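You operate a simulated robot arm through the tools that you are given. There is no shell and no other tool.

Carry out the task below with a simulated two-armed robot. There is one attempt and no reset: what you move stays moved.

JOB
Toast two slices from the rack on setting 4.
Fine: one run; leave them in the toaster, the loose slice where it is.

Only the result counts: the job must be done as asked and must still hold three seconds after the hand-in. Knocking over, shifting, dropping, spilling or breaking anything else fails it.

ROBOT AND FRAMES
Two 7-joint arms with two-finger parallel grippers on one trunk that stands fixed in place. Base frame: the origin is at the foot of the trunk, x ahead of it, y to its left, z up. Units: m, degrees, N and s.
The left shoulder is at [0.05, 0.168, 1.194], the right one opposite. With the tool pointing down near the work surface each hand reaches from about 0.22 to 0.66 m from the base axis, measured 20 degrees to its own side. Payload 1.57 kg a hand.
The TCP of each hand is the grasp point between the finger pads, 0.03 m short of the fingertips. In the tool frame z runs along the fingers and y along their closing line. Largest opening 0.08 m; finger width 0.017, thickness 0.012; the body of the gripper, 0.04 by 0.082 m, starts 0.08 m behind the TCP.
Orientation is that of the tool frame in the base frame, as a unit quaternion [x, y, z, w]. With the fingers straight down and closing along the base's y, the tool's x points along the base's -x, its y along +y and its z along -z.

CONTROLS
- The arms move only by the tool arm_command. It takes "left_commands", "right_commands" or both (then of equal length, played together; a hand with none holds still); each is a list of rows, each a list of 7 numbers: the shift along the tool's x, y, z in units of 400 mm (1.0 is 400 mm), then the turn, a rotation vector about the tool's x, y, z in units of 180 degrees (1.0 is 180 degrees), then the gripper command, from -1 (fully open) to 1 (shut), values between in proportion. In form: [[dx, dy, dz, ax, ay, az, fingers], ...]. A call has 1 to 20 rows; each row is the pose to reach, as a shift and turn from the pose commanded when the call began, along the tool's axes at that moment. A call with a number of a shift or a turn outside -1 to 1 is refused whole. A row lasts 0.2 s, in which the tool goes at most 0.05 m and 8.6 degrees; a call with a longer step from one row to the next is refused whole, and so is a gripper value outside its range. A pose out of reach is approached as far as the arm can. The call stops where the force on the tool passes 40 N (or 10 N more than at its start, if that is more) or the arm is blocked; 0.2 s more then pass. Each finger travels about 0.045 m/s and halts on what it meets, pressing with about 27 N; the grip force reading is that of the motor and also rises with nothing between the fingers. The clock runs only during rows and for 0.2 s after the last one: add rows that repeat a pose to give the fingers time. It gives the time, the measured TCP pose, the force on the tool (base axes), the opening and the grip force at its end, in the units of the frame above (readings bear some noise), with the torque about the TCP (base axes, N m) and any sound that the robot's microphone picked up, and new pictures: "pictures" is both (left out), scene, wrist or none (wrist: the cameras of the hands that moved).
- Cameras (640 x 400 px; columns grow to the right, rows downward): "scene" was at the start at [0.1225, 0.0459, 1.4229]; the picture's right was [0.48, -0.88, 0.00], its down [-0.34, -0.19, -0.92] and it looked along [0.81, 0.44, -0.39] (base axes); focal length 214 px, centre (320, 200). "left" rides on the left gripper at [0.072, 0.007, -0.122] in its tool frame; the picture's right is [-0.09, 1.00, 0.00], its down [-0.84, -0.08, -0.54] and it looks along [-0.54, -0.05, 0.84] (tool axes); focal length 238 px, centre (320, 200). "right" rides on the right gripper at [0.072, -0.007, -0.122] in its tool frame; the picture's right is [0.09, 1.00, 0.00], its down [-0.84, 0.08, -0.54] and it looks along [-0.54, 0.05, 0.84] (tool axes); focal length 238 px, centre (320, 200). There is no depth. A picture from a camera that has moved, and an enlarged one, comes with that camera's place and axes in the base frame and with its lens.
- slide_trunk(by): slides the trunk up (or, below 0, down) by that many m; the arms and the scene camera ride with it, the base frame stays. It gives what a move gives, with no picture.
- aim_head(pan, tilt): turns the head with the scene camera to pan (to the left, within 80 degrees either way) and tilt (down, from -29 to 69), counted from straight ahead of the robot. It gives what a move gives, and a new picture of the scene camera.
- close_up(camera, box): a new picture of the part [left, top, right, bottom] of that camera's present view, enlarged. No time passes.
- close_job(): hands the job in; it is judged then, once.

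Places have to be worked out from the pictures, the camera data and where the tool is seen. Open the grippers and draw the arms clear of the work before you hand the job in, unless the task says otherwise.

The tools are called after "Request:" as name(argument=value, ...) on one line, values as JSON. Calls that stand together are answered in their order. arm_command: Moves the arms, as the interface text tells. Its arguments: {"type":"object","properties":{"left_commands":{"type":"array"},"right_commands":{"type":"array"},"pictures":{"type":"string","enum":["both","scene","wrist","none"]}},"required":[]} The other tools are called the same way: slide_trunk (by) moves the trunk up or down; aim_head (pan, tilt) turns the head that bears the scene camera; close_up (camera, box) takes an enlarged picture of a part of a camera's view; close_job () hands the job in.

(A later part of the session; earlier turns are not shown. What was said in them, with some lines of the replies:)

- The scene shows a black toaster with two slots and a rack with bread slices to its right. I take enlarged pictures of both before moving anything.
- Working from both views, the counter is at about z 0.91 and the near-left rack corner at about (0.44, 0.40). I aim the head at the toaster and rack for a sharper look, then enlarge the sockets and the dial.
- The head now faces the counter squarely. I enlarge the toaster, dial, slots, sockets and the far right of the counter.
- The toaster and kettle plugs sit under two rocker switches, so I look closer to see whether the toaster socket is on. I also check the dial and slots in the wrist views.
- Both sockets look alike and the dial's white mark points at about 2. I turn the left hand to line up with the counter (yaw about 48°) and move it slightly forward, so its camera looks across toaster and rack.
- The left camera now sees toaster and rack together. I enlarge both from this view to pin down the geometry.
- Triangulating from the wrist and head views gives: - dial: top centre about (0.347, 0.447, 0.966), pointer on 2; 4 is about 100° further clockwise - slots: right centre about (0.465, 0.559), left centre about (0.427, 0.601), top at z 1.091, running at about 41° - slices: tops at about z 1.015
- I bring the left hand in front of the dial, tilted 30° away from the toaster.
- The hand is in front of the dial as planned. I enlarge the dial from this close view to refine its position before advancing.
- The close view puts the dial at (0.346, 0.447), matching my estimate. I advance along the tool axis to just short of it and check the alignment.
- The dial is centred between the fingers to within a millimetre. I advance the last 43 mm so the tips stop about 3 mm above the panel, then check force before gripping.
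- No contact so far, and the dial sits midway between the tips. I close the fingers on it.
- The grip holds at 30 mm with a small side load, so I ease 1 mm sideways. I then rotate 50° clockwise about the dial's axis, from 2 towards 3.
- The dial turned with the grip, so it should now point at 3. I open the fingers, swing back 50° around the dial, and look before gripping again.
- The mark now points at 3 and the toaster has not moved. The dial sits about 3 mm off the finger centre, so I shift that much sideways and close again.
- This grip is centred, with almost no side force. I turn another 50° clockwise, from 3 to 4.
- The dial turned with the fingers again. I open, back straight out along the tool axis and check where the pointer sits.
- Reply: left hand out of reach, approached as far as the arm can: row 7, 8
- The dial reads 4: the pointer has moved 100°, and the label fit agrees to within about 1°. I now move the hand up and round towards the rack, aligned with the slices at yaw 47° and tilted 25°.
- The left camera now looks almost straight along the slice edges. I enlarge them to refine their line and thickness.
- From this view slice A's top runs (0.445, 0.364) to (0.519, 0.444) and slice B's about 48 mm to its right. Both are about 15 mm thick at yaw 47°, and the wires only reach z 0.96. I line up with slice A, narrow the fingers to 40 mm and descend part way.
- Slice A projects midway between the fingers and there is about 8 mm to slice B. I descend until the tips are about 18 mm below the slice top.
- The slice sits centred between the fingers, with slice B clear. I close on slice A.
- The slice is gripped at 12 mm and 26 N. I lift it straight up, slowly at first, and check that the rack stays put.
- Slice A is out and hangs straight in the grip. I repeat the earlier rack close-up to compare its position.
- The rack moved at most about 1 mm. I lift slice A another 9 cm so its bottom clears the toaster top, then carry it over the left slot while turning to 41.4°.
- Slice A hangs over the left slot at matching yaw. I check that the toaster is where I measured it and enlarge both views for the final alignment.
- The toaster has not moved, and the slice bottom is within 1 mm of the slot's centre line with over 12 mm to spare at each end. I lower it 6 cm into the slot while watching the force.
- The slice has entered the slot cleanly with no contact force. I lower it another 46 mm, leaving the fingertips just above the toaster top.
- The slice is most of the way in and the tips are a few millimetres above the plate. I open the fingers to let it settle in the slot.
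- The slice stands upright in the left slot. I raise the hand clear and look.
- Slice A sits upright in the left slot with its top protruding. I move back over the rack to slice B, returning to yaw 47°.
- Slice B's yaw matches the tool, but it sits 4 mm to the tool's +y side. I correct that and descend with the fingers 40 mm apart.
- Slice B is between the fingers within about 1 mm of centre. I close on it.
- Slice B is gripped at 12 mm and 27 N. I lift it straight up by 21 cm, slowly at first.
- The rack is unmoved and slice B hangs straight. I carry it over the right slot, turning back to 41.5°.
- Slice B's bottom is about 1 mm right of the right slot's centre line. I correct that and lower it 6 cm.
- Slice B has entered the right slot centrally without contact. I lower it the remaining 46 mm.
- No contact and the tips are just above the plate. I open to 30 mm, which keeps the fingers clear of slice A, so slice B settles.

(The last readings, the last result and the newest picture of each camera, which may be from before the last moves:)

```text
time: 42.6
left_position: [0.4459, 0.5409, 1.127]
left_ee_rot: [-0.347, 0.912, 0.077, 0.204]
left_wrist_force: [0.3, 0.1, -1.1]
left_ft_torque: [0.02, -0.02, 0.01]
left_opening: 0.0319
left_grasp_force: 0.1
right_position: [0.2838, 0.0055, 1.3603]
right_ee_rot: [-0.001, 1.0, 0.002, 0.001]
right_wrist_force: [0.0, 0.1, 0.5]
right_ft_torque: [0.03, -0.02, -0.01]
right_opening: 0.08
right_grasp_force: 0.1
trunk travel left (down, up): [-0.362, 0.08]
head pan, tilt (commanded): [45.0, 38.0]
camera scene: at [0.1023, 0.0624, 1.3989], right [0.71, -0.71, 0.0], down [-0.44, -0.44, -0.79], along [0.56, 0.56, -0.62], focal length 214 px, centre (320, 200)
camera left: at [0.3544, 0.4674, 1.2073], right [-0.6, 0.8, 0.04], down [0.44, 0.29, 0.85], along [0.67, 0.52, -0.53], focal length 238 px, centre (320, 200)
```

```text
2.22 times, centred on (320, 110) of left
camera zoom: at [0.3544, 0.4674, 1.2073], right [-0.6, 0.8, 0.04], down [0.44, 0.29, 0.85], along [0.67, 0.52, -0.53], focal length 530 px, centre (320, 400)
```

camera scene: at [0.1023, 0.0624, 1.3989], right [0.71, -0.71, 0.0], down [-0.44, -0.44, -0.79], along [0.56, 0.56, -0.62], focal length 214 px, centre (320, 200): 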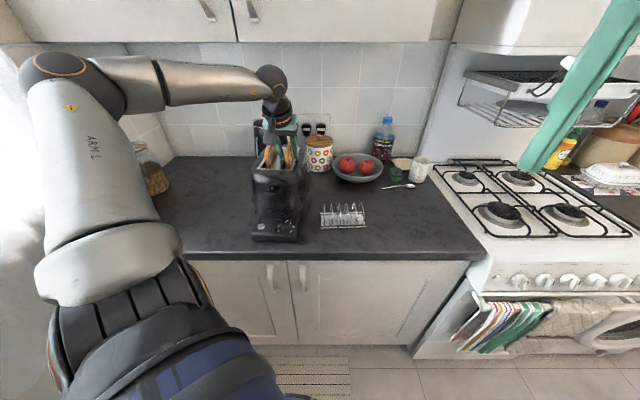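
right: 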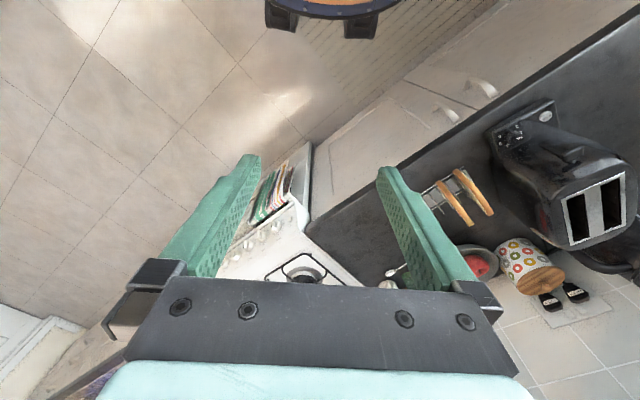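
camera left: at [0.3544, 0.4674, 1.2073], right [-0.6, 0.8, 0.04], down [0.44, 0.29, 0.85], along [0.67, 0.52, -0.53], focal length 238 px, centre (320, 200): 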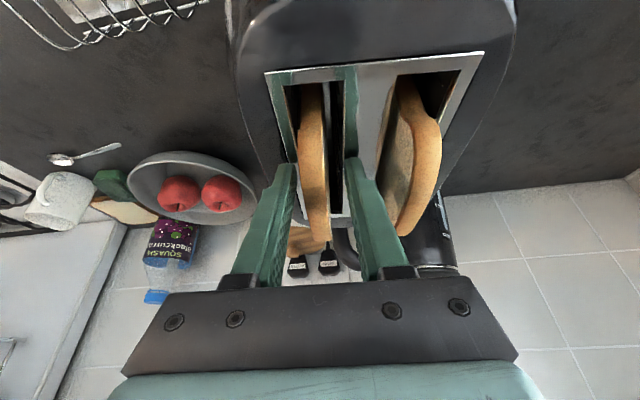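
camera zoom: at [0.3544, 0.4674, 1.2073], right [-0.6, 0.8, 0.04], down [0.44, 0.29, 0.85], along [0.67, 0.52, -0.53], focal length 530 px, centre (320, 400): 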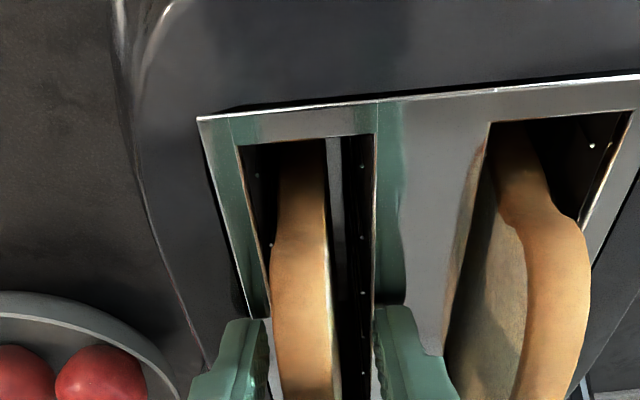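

Slice B has settled into the slot. I raise the hand straight up, clear of both slices.

Request:
arm_command(left_commands=[[-0.0213, 0, -0.0453, 0, 0, 0, 0.1], [-0.0532, 0, -0.1133, 0, 0, 0, 0.1], [-0.0852, 0, -0.1813, 0, 0, 0, 0.1], [-0.1171, 0, -0.2493, 0, 0, 0, 0.1], [-0.1171, 0, -0.2493, 0, 0, 0, 0.1]], pictures="both")

Request:
close_up(camera="scene", box=[240, 120, 320, 250])

Request:
close_up(camera="left", box=[240, 0, 440, 180])

Request:
close_up(camera="scene", box=[245, 165, 315, 245])

```text
time: 43.8
left_position: [0.446, 0.5396, 1.2381]
left_ee_rot: [-0.347, 0.913, 0.076, 0.203]
left_wrist_force: [-0.5, 0.4, 0.0]
left_ft_torque: [-0.02, 0.02, 0.01]
left_opening: 0.036
left_grasp_force: 0.1
right_position: [0.2846, 0.0068, 1.3589]
right_ee_rot: [-0.001, 1.0, 0.002, 0.001]
right_wrist_force: [-0.1, -0.7, 0.7]
right_ft_torque: [0.03, 0.01, 0.01]
right_opening: 0.0802
right_grasp_force: 0.0
trunk travel left (down, up): [-0.362, 0.08]
head pan, tilt (commanded): [45.0, 38.0]
camera scene: at [0.1024, 0.0626, 1.3988], right [0.71, -0.71, 0.0], down [-0.44, -0.44, -0.79], along [0.56, 0.56, -0.62], focal length 214 px, centre (320, 200)
camera left: at [0.3545, 0.4679, 1.318], right [-0.6, 0.8, 0.04], down [0.44, 0.29, 0.85], along [0.67, 0.52, -0.53], focal length 238 px, centre (320, 200)
```

scene: 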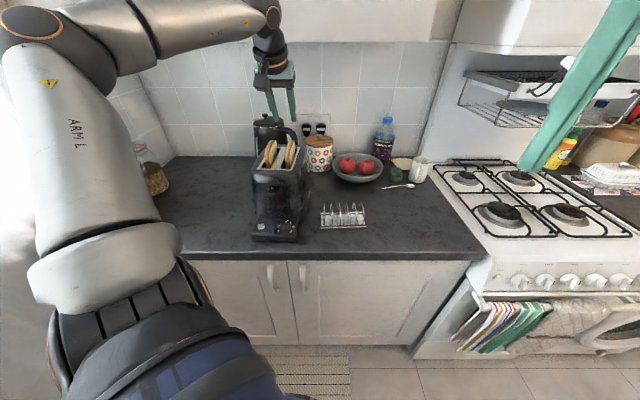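
left: 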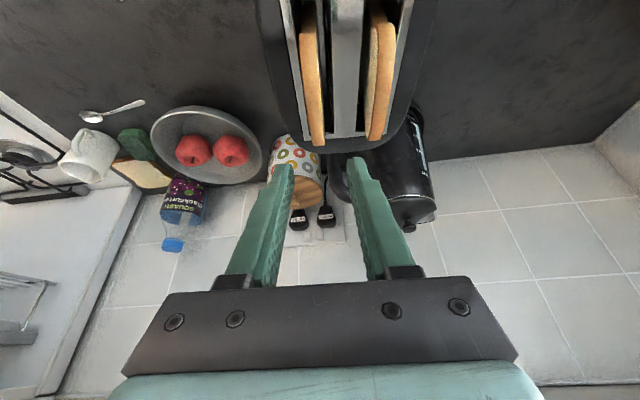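

```text
3.08 times, centred on (280, 185) of scene
camera zoom: at [0.1024, 0.0626, 1.3988], right [0.71, -0.71, 0.0], down [-0.44, -0.44, -0.79], along [0.56, 0.56, -0.62], focal length 660 px, centre (443, 246)
```

zoom: 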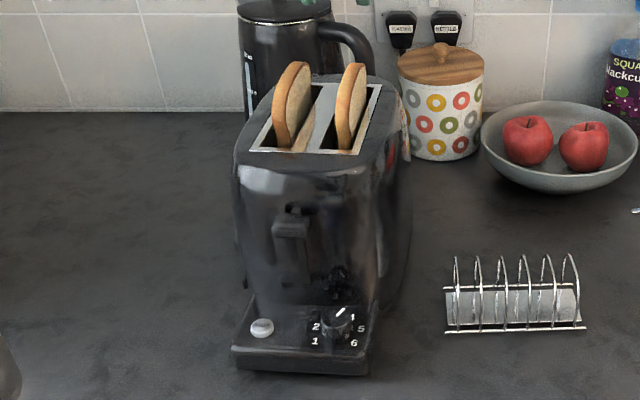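

```text
2.22 times, centred on (340, 90) of left
camera zoom: at [0.3545, 0.4679, 1.318], right [-0.6, 0.8, 0.04], down [0.44, 0.29, 0.85], along [0.67, 0.52, -0.53], focal length 530 px, centre (276, 444)
```

zoom: 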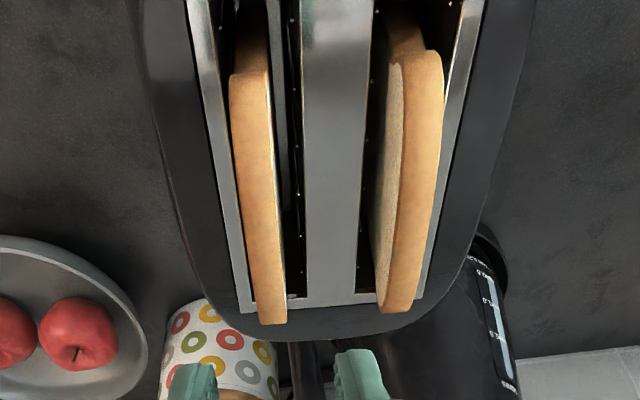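

```text
5.00 times, centred on (280, 205) of scene
camera zoom: at [0.1024, 0.0626, 1.3988], right [0.71, -0.71, 0.0], down [-0.44, -0.44, -0.79], along [0.56, 0.56, -0.62], focal length 1072 px, centre (520, 175)
```

zoom: 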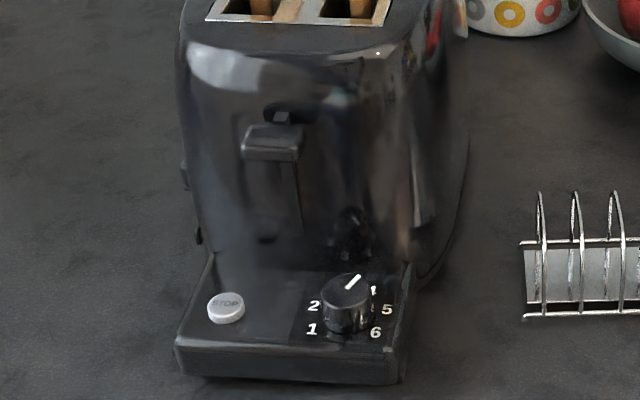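

Both slices stand in their slots and the dial still reads 4. I bring the hand back over the front of the toaster with the fingers closed, above the lever, and look at it closely.

Request:
arm_command(left_commands=[[0.0806, 0.0198, -0.0115, 0, 0, 0, 0.5], [0.1611, 0.0397, -0.023, 0, 0, 0, 1], [0.2417, 0.0595, -0.0345, 0, 0, 0, 1], [0.3223, 0.0793, -0.046, 0, 0, 0, 1], [0.3223, 0.0793, -0.046, 0, 0, 0, 1]], pictures="both")

Request:
close_up(camera="left", box=[240, 40, 400, 200])

Request:
close_up(camera="scene", box=[250, 160, 300, 220])

```text
time: 45.0
left_position: [0.331, 0.4828, 1.1991]
left_ee_rot: [-0.347, 0.912, 0.077, 0.204]
left_wrist_force: [-0.2, -0.4, -0.3]
left_ft_torque: [0.01, 0.02, 0.02]
left_opening: 0.0
left_grasp_force: 21.0
right_position: [0.2843, 0.0061, 1.3578]
right_ee_rot: [0.0, 1.0, 0.003, 0.001]
right_wrist_force: [0.0, 0.6, 0.5]
right_ft_torque: [0.02, -0.01, 0.03]
right_opening: 0.0799
right_grasp_force: 0.0
trunk travel left (down, up): [-0.362, 0.08]
head pan, tilt (commanded): [45.0, 38.0]
camera scene: at [0.1025, 0.0624, 1.3988], right [0.71, -0.71, 0.0], down [-0.44, -0.44, -0.79], along [0.56, 0.56, -0.62], focal length 214 px, centre (320, 200)
camera left: at [0.2402, 0.4096, 1.2793], right [-0.6, 0.8, 0.04], down [0.45, 0.29, 0.85], along [0.67, 0.52, -0.53], focal length 238 px, centre (320, 200)
```

scene: 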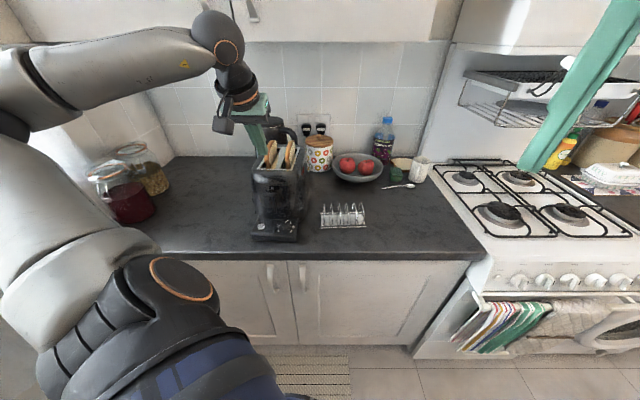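
left: 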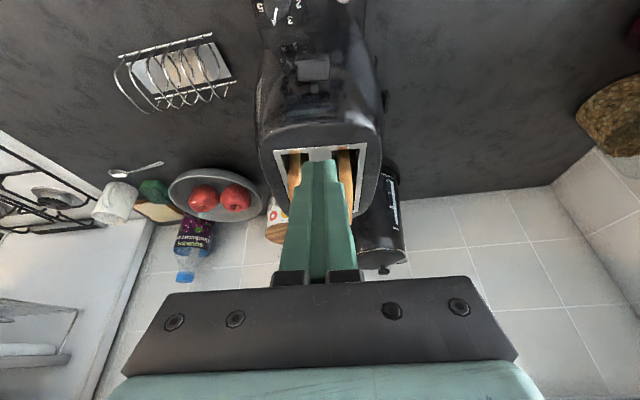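

```text
2.50 times, centred on (320, 120) of left
camera zoom: at [0.2402, 0.4096, 1.2793], right [-0.6, 0.8, 0.04], down [0.45, 0.29, 0.85], along [0.67, 0.52, -0.53], focal length 596 px, centre (320, 400)
```

zoom: 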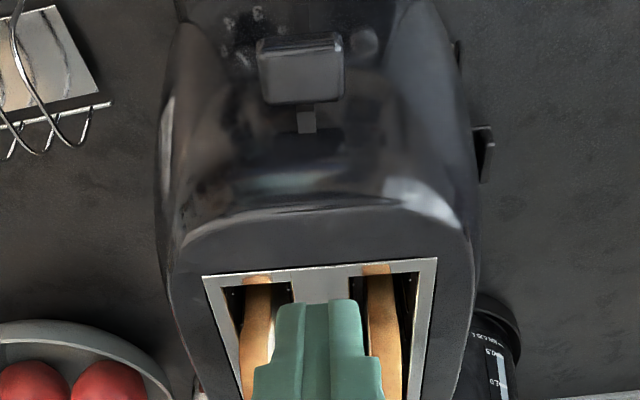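

```text
6.67 times, centred on (275, 190) of scene
camera zoom: at [0.1025, 0.0624, 1.3988], right [0.71, -0.71, 0.0], down [-0.44, -0.44, -0.79], along [0.56, 0.56, -0.62], focal length 1430 px, centre (620, 267)
```

zoom: 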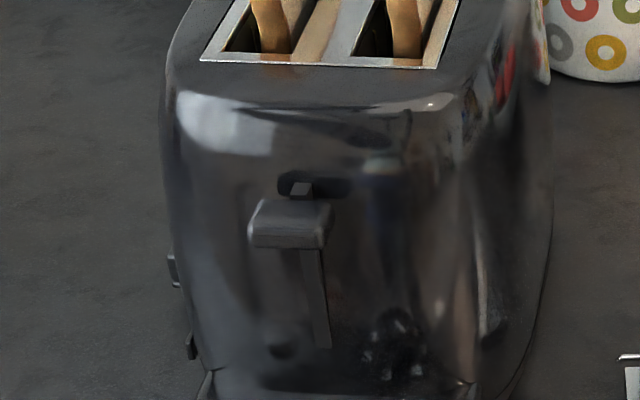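

The lever handle's top is at about z 1.065, centred near (0.337, 0.483) and about 30 mm wide. I lower the closed fingertips to about 14 mm above it and check the alignment.

Request:
arm_command(left_commands=[[0.0343, -0.0083, 0.0661, 0, 0, 0, 1], [0.0685, -0.0083, 0.1322, 0, 0, 0, 1], [0.1028, -0.0083, 0.1983, 0, 0, 0, 1], [0.1028, -0.0083, 0.1983, 0, 0, 0, 1]], pictures="both")

Request:
close_up(camera="left", box=[240, 60, 400, 220])

Request:
close_up(camera="scene", box=[240, 150, 310, 230])

```text
time: 46.0
left_position: [0.3325, 0.4753, 1.1103]
left_ee_rot: [-0.347, 0.912, 0.076, 0.204]
left_wrist_force: [-0.9, 0.4, 0.0]
left_ft_torque: [-0.01, 0.03, 0.01]
left_opening: 0.0
left_grasp_force: 21.3
right_position: [0.2843, 0.0063, 1.3597]
right_ee_rot: [0.0, 1.0, 0.002, 0.001]
right_wrist_force: [0.0, 0.0, 0.0]
right_ft_torque: [0.0, 0.02, 0.0]
right_opening: 0.0799
right_grasp_force: 0.0
trunk travel left (down, up): [-0.362, 0.08]
head pan, tilt (commanded): [45.0, 38.0]
camera scene: at [0.1022, 0.0623, 1.3989], right [0.71, -0.71, 0.0], down [-0.44, -0.44, -0.79], along [0.56, 0.56, -0.62], focal length 214 px, centre (320, 200)
camera left: at [0.2415, 0.4029, 1.1898], right [-0.6, 0.8, 0.04], down [0.44, 0.29, 0.85], along [0.67, 0.52, -0.53], focal length 238 px, centre (320, 200)
```

scene: 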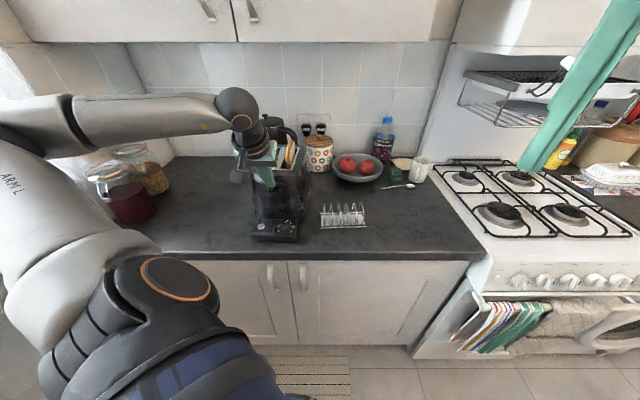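
left: 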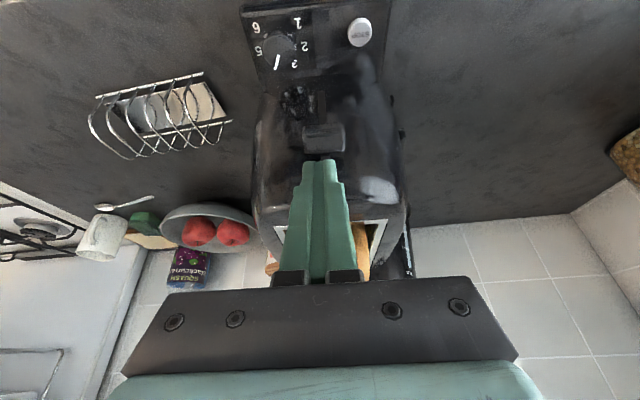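

```text
2.50 times, centred on (320, 140) of left
camera zoom: at [0.2415, 0.4029, 1.1898], right [-0.6, 0.8, 0.04], down [0.44, 0.29, 0.85], along [0.67, 0.52, -0.53], focal length 596 px, centre (320, 350)
```

zoom: 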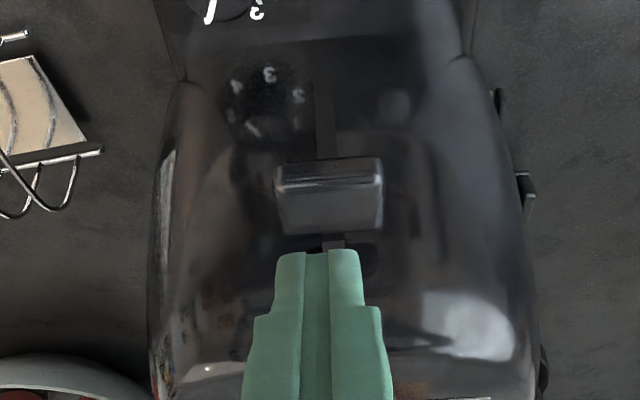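

```text
5.00 times, centred on (275, 190) of scene
camera zoom: at [0.1022, 0.0623, 1.3989], right [0.71, -0.71, 0.0], down [-0.44, -0.44, -0.79], along [0.56, 0.56, -0.62], focal length 1072 px, centre (545, 250)
```

zoom: 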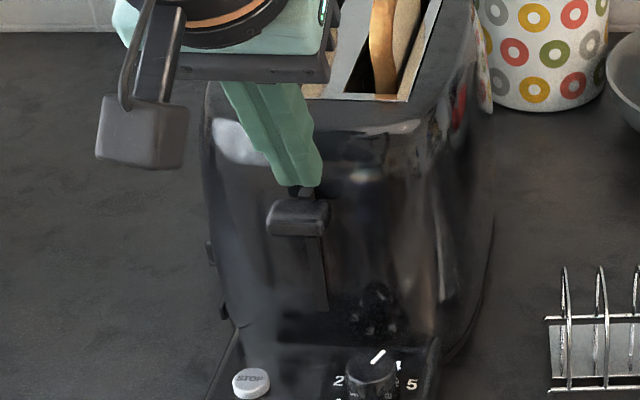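

The tips sit just behind and 4 mm left of the handle's middle. I shift to centre on it and press straight down 5 cm, watching the force.

Request:
arm_command(left_commands=[[-0.0068, 0.01, 0.0032, 0, 0, 0, 1], [0.0038, 0.01, 0.0259, 0, 0, 0, 1], [0.0145, 0.01, 0.0485, 0, 0, 0, 1], [0.0251, 0.01, 0.0712, 0, 0, 0, 1], [0.0358, 0.01, 0.0939, 0, 0, 0, 1], [0.0464, 0.01, 0.1165, 0, 0, 0, 1]], pictures="both")

Request:
close_up(camera="left", box=[240, 60, 400, 220])

Request:
close_up(camera="scene", box=[240, 150, 310, 230])

```text
time: 47.4
left_position: [0.3313, 0.4822, 1.0585]
left_ee_rot: [-0.345, 0.913, 0.076, 0.204]
left_wrist_force: [0.3, 0.9, 1.8]
left_ft_torque: [0.03, -0.02, -0.01]
left_opening: 0.0
left_grasp_force: 21.3
right_position: [0.2834, 0.0053, 1.3588]
right_ee_rot: [0.0, 1.0, 0.002, 0.001]
right_wrist_force: [-0.9, -0.4, -0.2]
right_ft_torque: [-0.04, 0.0, -0.02]
right_opening: 0.0799
right_grasp_force: 0.2
trunk travel left (down, up): [-0.362, 0.08]
head pan, tilt (commanded): [45.0, 38.0]
camera scene: at [0.1023, 0.0624, 1.3989], right [0.71, -0.71, 0.0], down [-0.44, -0.44, -0.79], along [0.56, 0.56, -0.62], focal length 214 px, centre (320, 200)
camera left: at [0.2407, 0.4089, 1.1388], right [-0.6, 0.8, 0.04], down [0.44, 0.29, 0.85], along [0.67, 0.52, -0.53], focal length 238 px, centre (320, 200)
```

scene: 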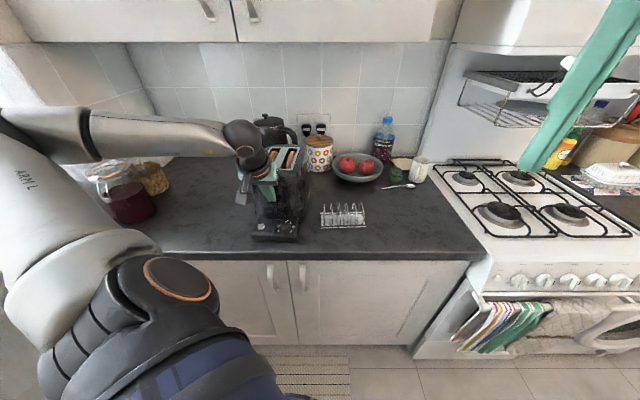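
left: 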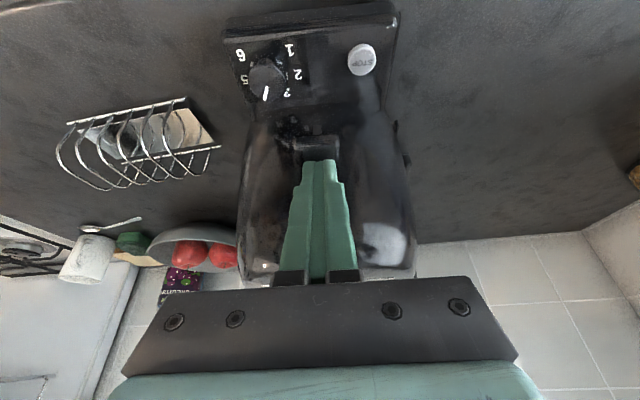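

```text
2.50 times, centred on (320, 140) of left
camera zoom: at [0.2407, 0.4089, 1.1388], right [-0.6, 0.8, 0.04], down [0.44, 0.29, 0.85], along [0.67, 0.52, -0.53], focal length 596 px, centre (320, 350)
```

zoom: 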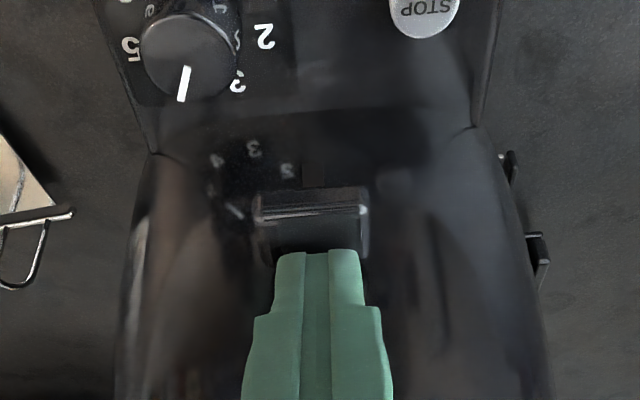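

```text
5.00 times, centred on (275, 190) of scene
camera zoom: at [0.1023, 0.0624, 1.3989], right [0.71, -0.71, 0.0], down [-0.44, -0.44, -0.79], along [0.56, 0.56, -0.62], focal length 1072 px, centre (545, 250)
```

zoom: 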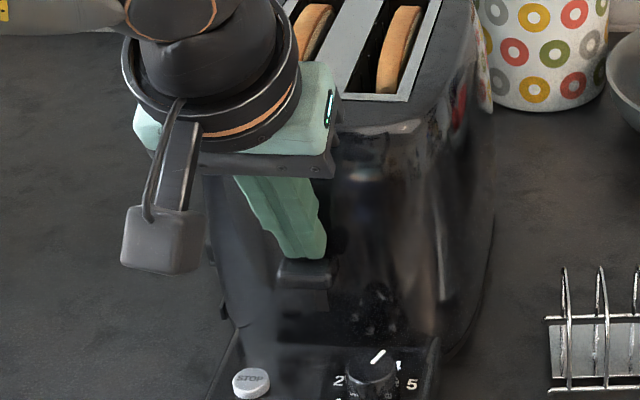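

The lever is moving with light force and the slices are sinking. I keep pressing in 1 cm steps until it bottoms or latches.

Request:
arm_command(left_commands=[[0.0106, 0, 0.0227, 0, 0, 0, 1], [0.0213, 0, 0.0453, 0, 0, 0, 1], [0.0319, 0, 0.068, 0, 0, 0, 1], [0.0426, 0, 0.0907, 0, 0, 0, 1]], pictures="both")

Request:
close_up(camera="left", box=[240, 60, 400, 220])

Request:
close_up(camera="scene", box=[240, 150, 310, 230])

```text
time: 48.4
left_position: [0.3321, 0.4813, 1.026]
left_ee_rot: [-0.345, 0.911, 0.078, 0.212]
left_wrist_force: [-7.7, -3.2, 31.8]
left_ft_torque: [0.02, 0.11, -0.21]
left_opening: 0.0001
left_grasp_force: 21.5
right_position: [0.2818, 0.004, 1.3608]
right_ee_rot: [0.0, 1.0, 0.002, 0.002]
right_wrist_force: [-0.1, -0.5, 1.3]
right_ft_torque: [-0.01, 0.0, 0.02]
right_opening: 0.08
right_grasp_force: 0.0
trunk travel left (down, up): [-0.362, 0.08]
head pan, tilt (commanded): [45.0, 38.0]
camera scene: at [0.0995, 0.0594, 1.4], right [0.71, -0.71, 0.0], down [-0.43, -0.43, -0.79], along [0.56, 0.56, -0.61], focal length 214 px, centre (320, 200)
camera left: at [0.2388, 0.4083, 1.1039], right [-0.6, 0.8, 0.04], down [0.43, 0.28, 0.85], along [0.67, 0.53, -0.52], focal length 238 px, centre (320, 200)
```

scene: 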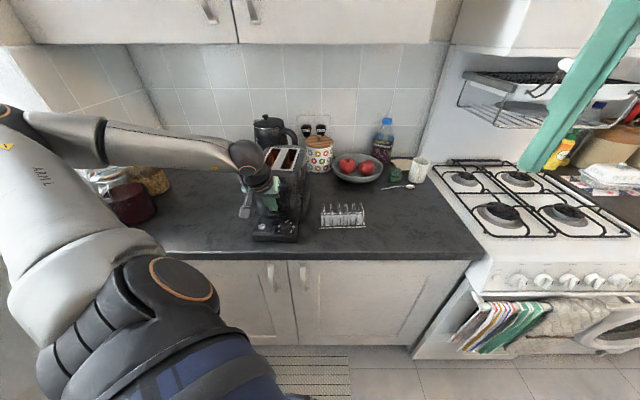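
left: 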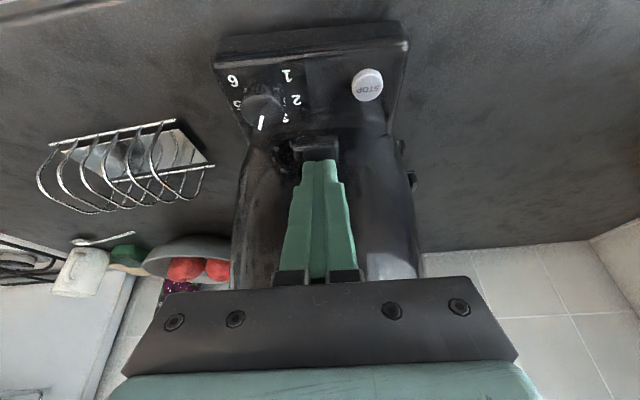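

```text
2.50 times, centred on (320, 140) of left
camera zoom: at [0.2388, 0.4083, 1.1039], right [-0.6, 0.8, 0.04], down [0.43, 0.28, 0.85], along [0.67, 0.53, -0.52], focal length 596 px, centre (320, 350)
```

zoom: 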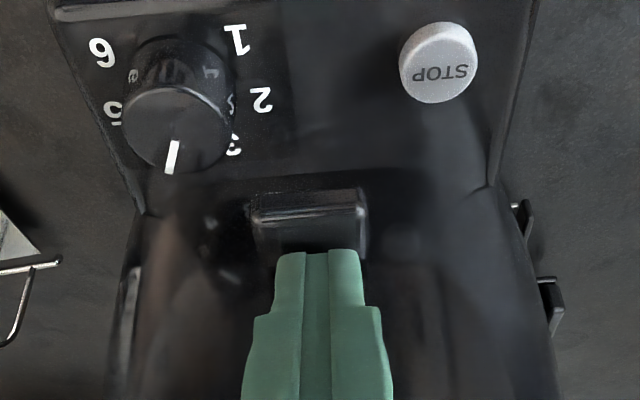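

```text
5.00 times, centred on (275, 190) of scene
camera zoom: at [0.0995, 0.0594, 1.4], right [0.71, -0.71, 0.0], down [-0.43, -0.43, -0.79], along [0.56, 0.56, -0.61], focal length 1072 px, centre (545, 250)
```

zoom: 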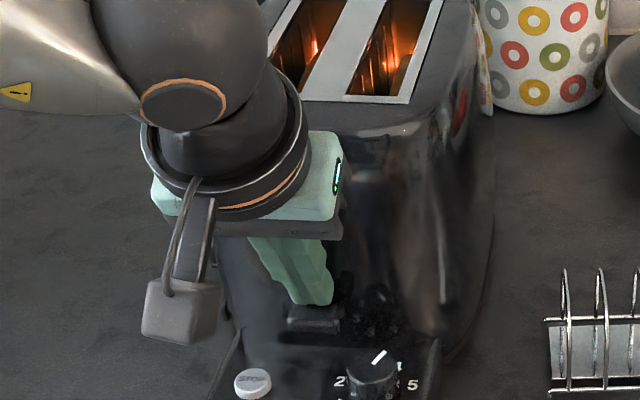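

The elements are glowing, so the toaster has latched and started its run. I lift the fingers off and check that the lever stays down.

Request:
arm_command(left_commands=[[-0.0106, 0, -0.0227, 0, 0, 0, 1], [-0.0319, 0, -0.068, 0, 0, 0, 1], [-0.0532, 0, -0.1133, 0, 0, 0, 1], [-0.0532, 0, -0.1133, 0, 0, 0, 1]], pictures="both")

Request:
close_up(camera="left", box=[240, 60, 400, 220])

Request:
close_up(camera="scene", box=[240, 130, 320, 245])

```text
time: 49.4
left_position: [0.3315, 0.4839, 1.0713]
left_ee_rot: [-0.347, 0.912, 0.077, 0.203]
left_wrist_force: [0.1, -0.5, 0.5]
left_ft_torque: [0.0, 0.04, 0.01]
left_opening: 0.0
left_grasp_force: 21.2
right_position: [0.2842, 0.0068, 1.358]
right_ee_rot: [0.0, 1.0, 0.002, 0.001]
right_wrist_force: [0.5, -0.3, -0.4]
right_ft_torque: [-0.02, -0.01, 0.03]
right_opening: 0.0799
right_grasp_force: 0.1
trunk travel left (down, up): [-0.362, 0.08]
head pan, tilt (commanded): [45.0, 38.0]
camera scene: at [0.1023, 0.0623, 1.3989], right [0.71, -0.71, 0.0], down [-0.44, -0.44, -0.79], along [0.56, 0.56, -0.62], focal length 214 px, centre (320, 200)
camera left: at [0.24, 0.4116, 1.1511], right [-0.6, 0.8, 0.04], down [0.45, 0.29, 0.85], along [0.67, 0.52, -0.53], focal length 238 px, centre (320, 200)
```

scene: 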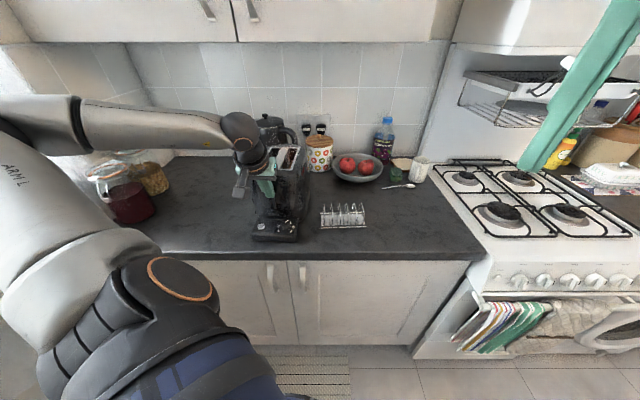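
left: 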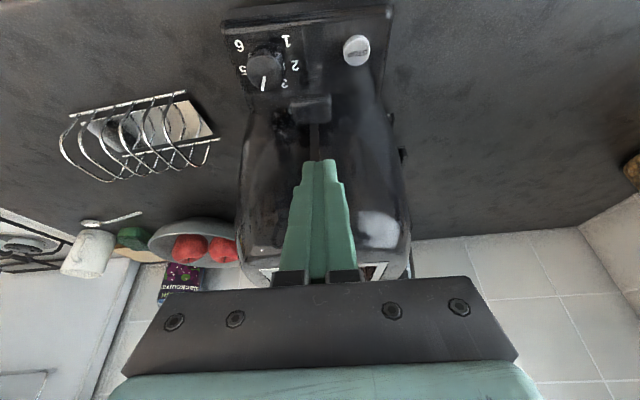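

```text
2.50 times, centred on (320, 140) of left
camera zoom: at [0.24, 0.4116, 1.1511], right [-0.6, 0.8, 0.04], down [0.45, 0.29, 0.85], along [0.67, 0.52, -0.53], focal length 596 px, centre (320, 350)
```

zoom: 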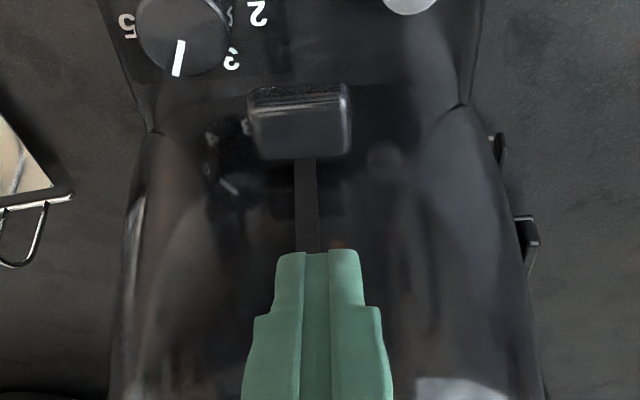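

```text
3.48 times, centred on (280, 188) of scene
camera zoom: at [0.1023, 0.0623, 1.3989], right [0.71, -0.71, 0.0], down [-0.44, -0.44, -0.79], along [0.56, 0.56, -0.62], focal length 746 px, centre (459, 244)
```

zoom: 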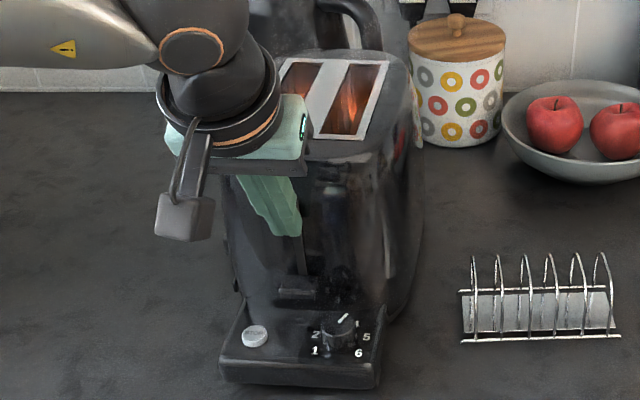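

The lever stays down and both slots glow. I draw the hand back and up out of the lever's path, opening the gripper on the way.

Request:
arm_command(left_commands=[[0.02, 0, -0.03, 0, 0, 0, 1], [0.02, 0, -0.11, 0, 0, 0, 1], [0.01, 0, -0.2, 0, 0, 0, 0.5], [0, 0, -0.29, 0, 0, 0, 0], [-0.0133, 0, -0.3813, 0, 0, 0, -0.5], [-0.0133, 0, -0.3813, 0, 0, 0, -1], [-0.0133, 0, -0.3813, 0, 0, 0, -1]], pictures="both")

Request:
close_up(camera="scene", box=[240, 130, 320, 245])

```text
time: 51.0
left_position: [0.2838, 0.4433, 1.2103]
left_ee_rot: [-0.346, 0.913, 0.076, 0.204]
left_wrist_force: [-0.4, -0.7, 0.2]
left_ft_torque: [-0.01, 0.0, 0.01]
left_opening: 0.0796
left_grasp_force: 0.2
right_position: [0.2842, 0.0062, 1.3592]
right_ee_rot: [0.0, 1.0, 0.001, 0.001]
right_wrist_force: [1.1, -0.2, -0.2]
right_ft_torque: [-0.02, 0.0, 0.01]
right_opening: 0.0798
right_grasp_force: 0.1
trunk travel left (down, up): [-0.362, 0.08]
head pan, tilt (commanded): [45.0, 38.0]
camera scene: at [0.1022, 0.0623, 1.3989], right [0.71, -0.71, 0.0], down [-0.44, -0.44, -0.79], along [0.56, 0.56, -0.62], focal length 214 px, centre (320, 200)
camera left: at [0.1936, 0.3703, 1.29], right [-0.6, 0.8, 0.04], down [0.44, 0.29, 0.85], along [0.67, 0.52, -0.53], focal length 238 px, centre (320, 200)
```

scene: 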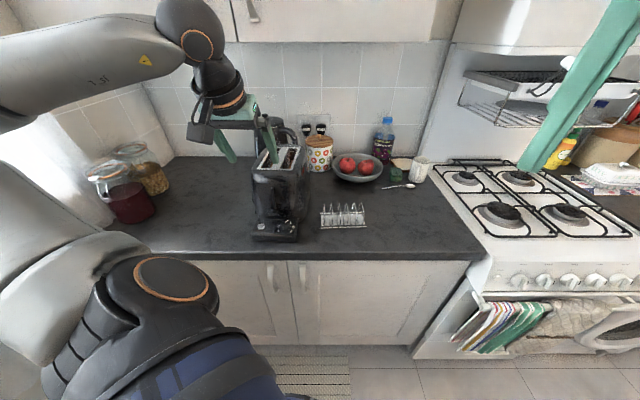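
left: 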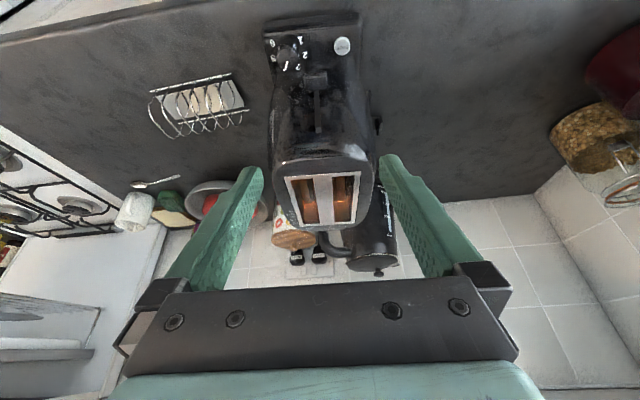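

```text
3.48 times, centred on (280, 188) of scene
camera zoom: at [0.1022, 0.0623, 1.3989], right [0.71, -0.71, 0.0], down [-0.44, -0.44, -0.79], along [0.56, 0.56, -0.62], focal length 746 px, centre (459, 244)
```

zoom: 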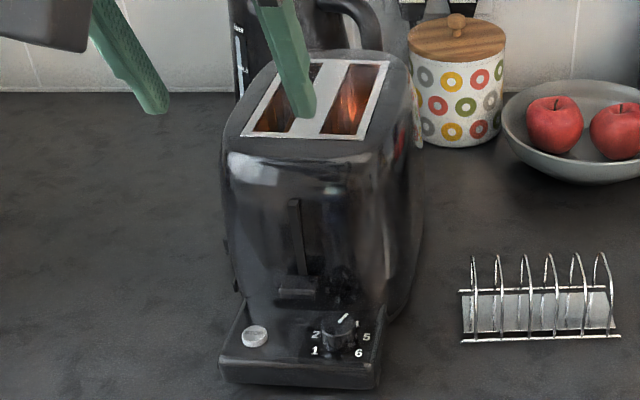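

Toasting is under way with the dial on 4. I take the left arm well back from the work and then wait for the toaster to finish.

Request:
arm_command(left_commands=[[0.0212, -0.0278, -0.0819, 0, 0.0278, 0, -1], [0.0423, -0.0555, -0.1638, 0, 0.0556, 0, -1], [0.0635, -0.0833, -0.2457, 0, 0.0833, 0, -1], [0.0846, -0.111, -0.3276, 0, 0.1111, 0, -1], [0.1058, -0.1388, -0.4095, 0, 0.1389, 0, -1], [0.1058, -0.1388, -0.4095, 0, 0.1389, 0, -1], [0.1058, -0.1388, -0.4095, 0, 0.1389, 0, -1], [0.1058, -0.1388, -0.4095, 0, 0.1389, 0, -1], [0.1058, -0.1388, -0.4095, 0, 0.1389, 0, -1], [0.1058, -0.1388, -0.4095, 0, 0.1389, 0, -1]], pictures="scene")

Request:
close_up(camera="scene", box=[240, 130, 320, 245])

```text
time: 53.2
left_position: [0.2402, 0.3293, 1.338]
left_ee_rot: [-0.355, 0.935, 0.0, 0.002]
left_wrist_force: [0.6, -0.1, -0.2]
left_ft_torque: [-0.04, 0.02, 0.0]
left_opening: 0.0799
left_grasp_force: 0.0
right_position: [0.2835, 0.0067, 1.3586]
right_ee_rot: [0.0, 1.0, 0.003, 0.001]
right_wrist_force: [-0.2, -0.4, 0.5]
right_ft_torque: [-0.02, 0.0, -0.01]
right_opening: 0.08
right_grasp_force: 0.2
trunk travel left (down, up): [-0.362, 0.08]
head pan, tilt (commanded): [45.0, 38.0]
camera scene: at [0.1023, 0.0625, 1.3989], right [0.71, -0.71, 0.0], down [-0.44, -0.44, -0.79], along [0.56, 0.56, -0.62], focal length 214 px, centre (320, 200)
```

scene: 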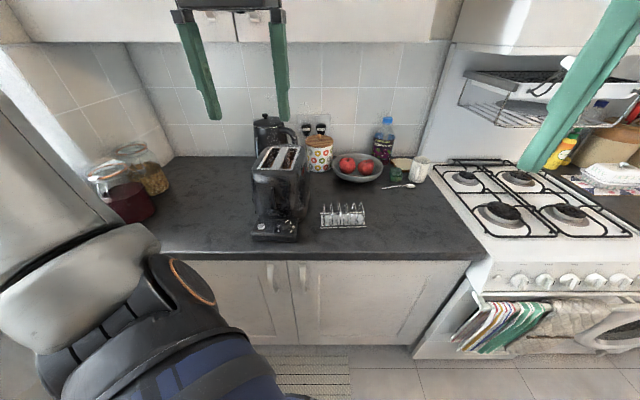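

```text
3.48 times, centred on (280, 188) of scene
camera zoom: at [0.1023, 0.0625, 1.3989], right [0.71, -0.71, 0.0], down [-0.44, -0.44, -0.79], along [0.56, 0.56, -0.62], focal length 746 px, centre (459, 244)
```

zoom: 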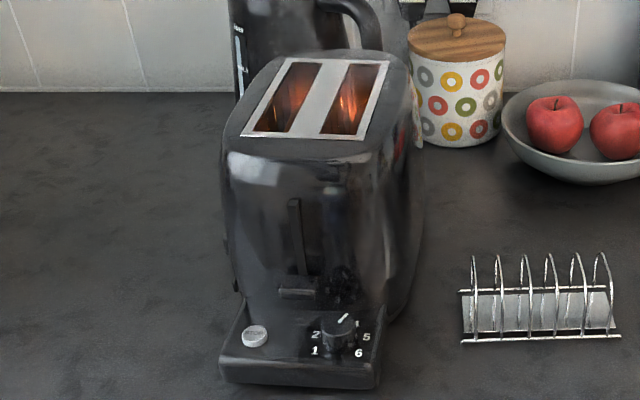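

Both arms are clear and the toaster is running. I hold still and wait, listening for the pop.

Request:
arm_command(left_commands=[[0, 0, 0, 0, 0, 0, -1], [0, 0, 0, 0, 0, 0, -1], [0, 0, 0, 0, 0, 0, -1], [0, 0, 0, 0, 0, 0, -1], [0, 0, 0, 0, 0, 0, -1], [0, 0, 0, 0, 0, 0, -1], [0, 0, 0, 0, 0, 0, -1], [0, 0, 0, 0, 0, 0, -1], [0, 0, 0, 0, 0, 0, -1], [0, 0, 0, 0, 0, 0, -1], [0, 0, 0, 0, 0, 0, -1], [0, 0, 0, 0, 0, 0, -1], [0, 0, 0, 0, 0, 0, -1], [0, 0, 0, 0, 0, 0, -1], [0, 0, 0, 0, 0, 0, -1], [0, 0, 0, 0, 0, 0, -1], [0, 0, 0, 0, 0, 0, -1], [0, 0, 0, 0, 0, 0, -1], [0, 0, 0, 0, 0, 0, -1], [0, 0, 0, 0, 0, 0, -1]], pictures="scene")

```text
time: 57.4
left_position: [0.2405, 0.3304, 1.3388]
left_ee_rot: [-0.354, 0.935, 0.0, 0.003]
left_wrist_force: [-0.8, -0.4, -0.5]
left_ft_torque: [0.0, 0.0, 0.0]
left_opening: 0.0798
left_grasp_force: 0.1
right_position: [0.2847, 0.0067, 1.3592]
right_ee_rot: [0.0, 1.0, 0.002, 0.001]
right_wrist_force: [-0.2, 0.5, -1.1]
right_ft_torque: [0.0, -0.02, 0.0]
right_opening: 0.0799
right_grasp_force: 0.2
trunk travel left (down, up): [-0.362, 0.08]
head pan, tilt (commanded): [45.0, 38.0]
camera scene: at [0.1023, 0.0624, 1.3989], right [0.71, -0.71, 0.0], down [-0.44, -0.44, -0.79], along [0.56, 0.56, -0.62], focal length 214 px, centre (320, 200)
```

scene: 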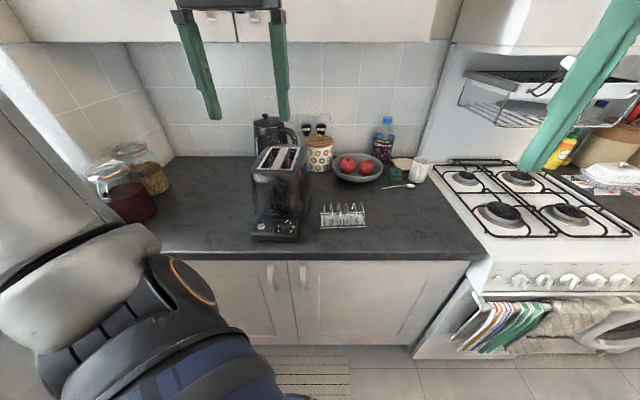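

Still toasting, with no sound yet. I keep waiting.

Request:
arm_command(left_commands=[[0, 0, 0, 0, 0, 0, -1], [0, 0, 0, 0, 0, 0, -1], [0, 0, 0, 0, 0, 0, -1], [0, 0, 0, 0, 0, 0, -1], [0, 0, 0, 0, 0, 0, -1], [0, 0, 0, 0, 0, 0, -1], [0, 0, 0, 0, 0, 0, -1], [0, 0, 0, 0, 0, 0, -1], [0, 0, 0, 0, 0, 0, -1], [0, 0, 0, 0, 0, 0, -1], [0, 0, 0, 0, 0, 0, -1], [0, 0, 0, 0, 0, 0, -1], [0, 0, 0, 0, 0, 0, -1], [0, 0, 0, 0, 0, 0, -1], [0, 0, 0, 0, 0, 0, -1], [0, 0, 0, 0, 0, 0, -1], [0, 0, 0, 0, 0, 0, -1], [0, 0, 0, 0, 0, 0, -1], [0, 0, 0, 0, 0, 0, -1], [0, 0, 0, 0, 0, 0, -1]], pictures="none")

Request:
arm_command(left_commands=[[0, 0, 0, 0, 0, 0, -1], [0, 0, 0, 0, 0, 0, -1], [0, 0, 0, 0, 0, 0, -1], [0, 0, 0, 0, 0, 0, -1], [0, 0, 0, 0, 0, 0, -1], [0, 0, 0, 0, 0, 0, -1], [0, 0, 0, 0, 0, 0, -1], [0, 0, 0, 0, 0, 0, -1], [0, 0, 0, 0, 0, 0, -1], [0, 0, 0, 0, 0, 0, -1], [0, 0, 0, 0, 0, 0, -1], [0, 0, 0, 0, 0, 0, -1], [0, 0, 0, 0, 0, 0, -1], [0, 0, 0, 0, 0, 0, -1], [0, 0, 0, 0, 0, 0, -1], [0, 0, 0, 0, 0, 0, -1], [0, 0, 0, 0, 0, 0, -1], [0, 0, 0, 0, 0, 0, -1], [0, 0, 0, 0, 0, 0, -1], [0, 0, 0, 0, 0, 0, -1]], pictures="none")

Request:
close_up(camera="scene", box=[240, 130, 320, 245])

```text
time: 61.6
left_position: [0.2397, 0.3299, 1.3391]
left_ee_rot: [-0.355, 0.935, 0.0, 0.002]
left_wrist_force: [-0.2, 1.0, -0.3]
left_ft_torque: [0.03, 0.01, -0.02]
left_opening: 0.08
left_grasp_force: 0.1
right_position: [0.2841, 0.0074, 1.3595]
right_ee_rot: [0.001, 1.0, 0.002, 0.0]
right_wrist_force: [-0.3, -0.6, 0.8]
right_ft_torque: [-0.03, 0.0, -0.05]
right_opening: 0.0801
right_grasp_force: 0.0
trunk travel left (down, up): [-0.362, 0.08]
head pan, tilt (commanded): [45.0, 38.0]
heard: pop
```

```text
time: 65.8
left_position: [0.2398, 0.33, 1.3395]
left_ee_rot: [-0.354, 0.935, 0.0, 0.002]
left_wrist_force: [0.5, 0.1, 0.5]
left_ft_torque: [0.03, -0.02, -0.02]
left_opening: 0.08
left_grasp_force: 0.0
right_position: [0.2845, 0.0061, 1.3603]
right_ee_rot: [-0.001, 1.0, 0.002, 0.001]
right_wrist_force: [-0.4, 0.3, 0.1]
right_ft_torque: [0.02, 0.0, -0.03]
right_opening: 0.0798
right_grasp_force: 0.0
trunk travel left (down, up): [-0.362, 0.08]
head pan, tilt (commanded): [45.0, 38.0]
```

```text
3.48 times, centred on (280, 188) of scene
camera zoom: at [0.1023, 0.0624, 1.3989], right [0.71, -0.71, 0.0], down [-0.44, -0.44, -0.79], along [0.56, 0.56, -0.62], focal length 746 px, centre (459, 244)
```

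zoom: 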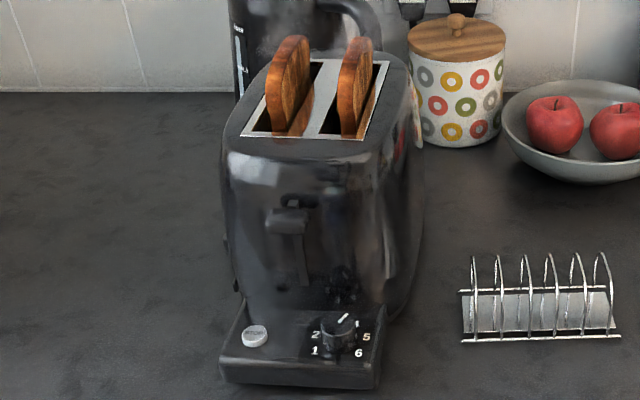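

The pop was heard and both slices came up browned. I check the dial and the whole scene once more before handing in.

Request:
close_up(camera="scene", box=[245, 205, 310, 245])

Request:
close_up(camera="scene", box=[240, 100, 440, 240])

Request:
close_up(camera="left", box=[220, 90, 420, 280])

```text
9.85 times, centred on (278, 225) of scene
camera zoom: at [0.1023, 0.0624, 1.3989], right [0.71, -0.71, 0.0], down [-0.44, -0.44, -0.79], along [0.56, 0.56, -0.62], focal length 2112 px, centre (738, -46)
```

zoom: 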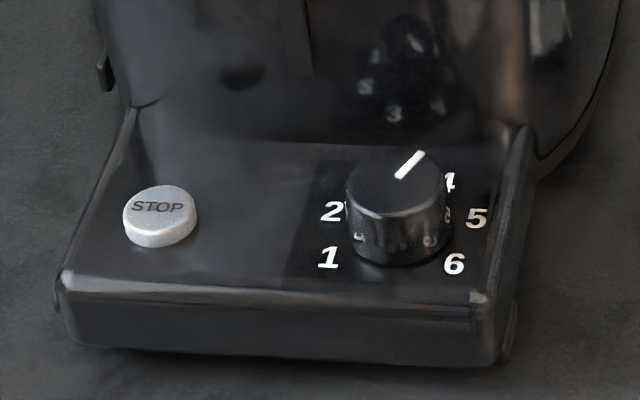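

```text
2.86 times, centred on (340, 170) of scene
camera zoom: at [0.1023, 0.0624, 1.3989], right [0.71, -0.71, 0.0], down [-0.44, -0.44, -0.79], along [0.56, 0.56, -0.62], focal length 613 px, centre (263, 286)
```

zoom: 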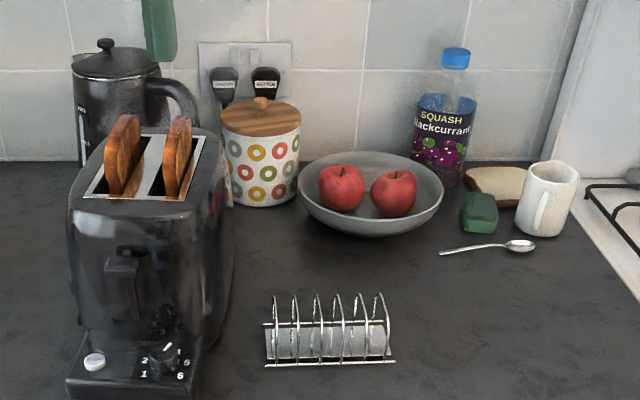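

```text
2.11 times, centred on (320, 185) of left
camera zoom: at [0.1818, 0.2865, 1.4608], right [-0.59, 0.81, 0.0], down [0.68, 0.5, 0.54], along [0.44, 0.32, -0.84], focal length 502 px, centre (320, 232)
```

zoom: 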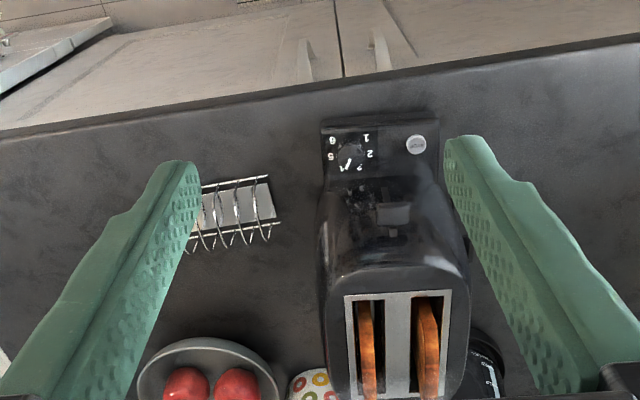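

Everything is as asked: the dial is on 4, one run is finished and the toast stands in the toaster. The loose slice and everything else are untouched, and both arms are clear with grippers open, so I hand in.

Request:
close_job()

```text
The job is handed in.
```

Both slices from the rack were toasted in one run on setting 4 and are standing in the toaster. The toaster popped about 10 seconds after I pressed the lever, and both slices came up well browned.

The loose slice is where it was. The rack moved by about 1 mm at most when the first slice came out, and I saw nothing else shift. Both arms are back with their grippers open.
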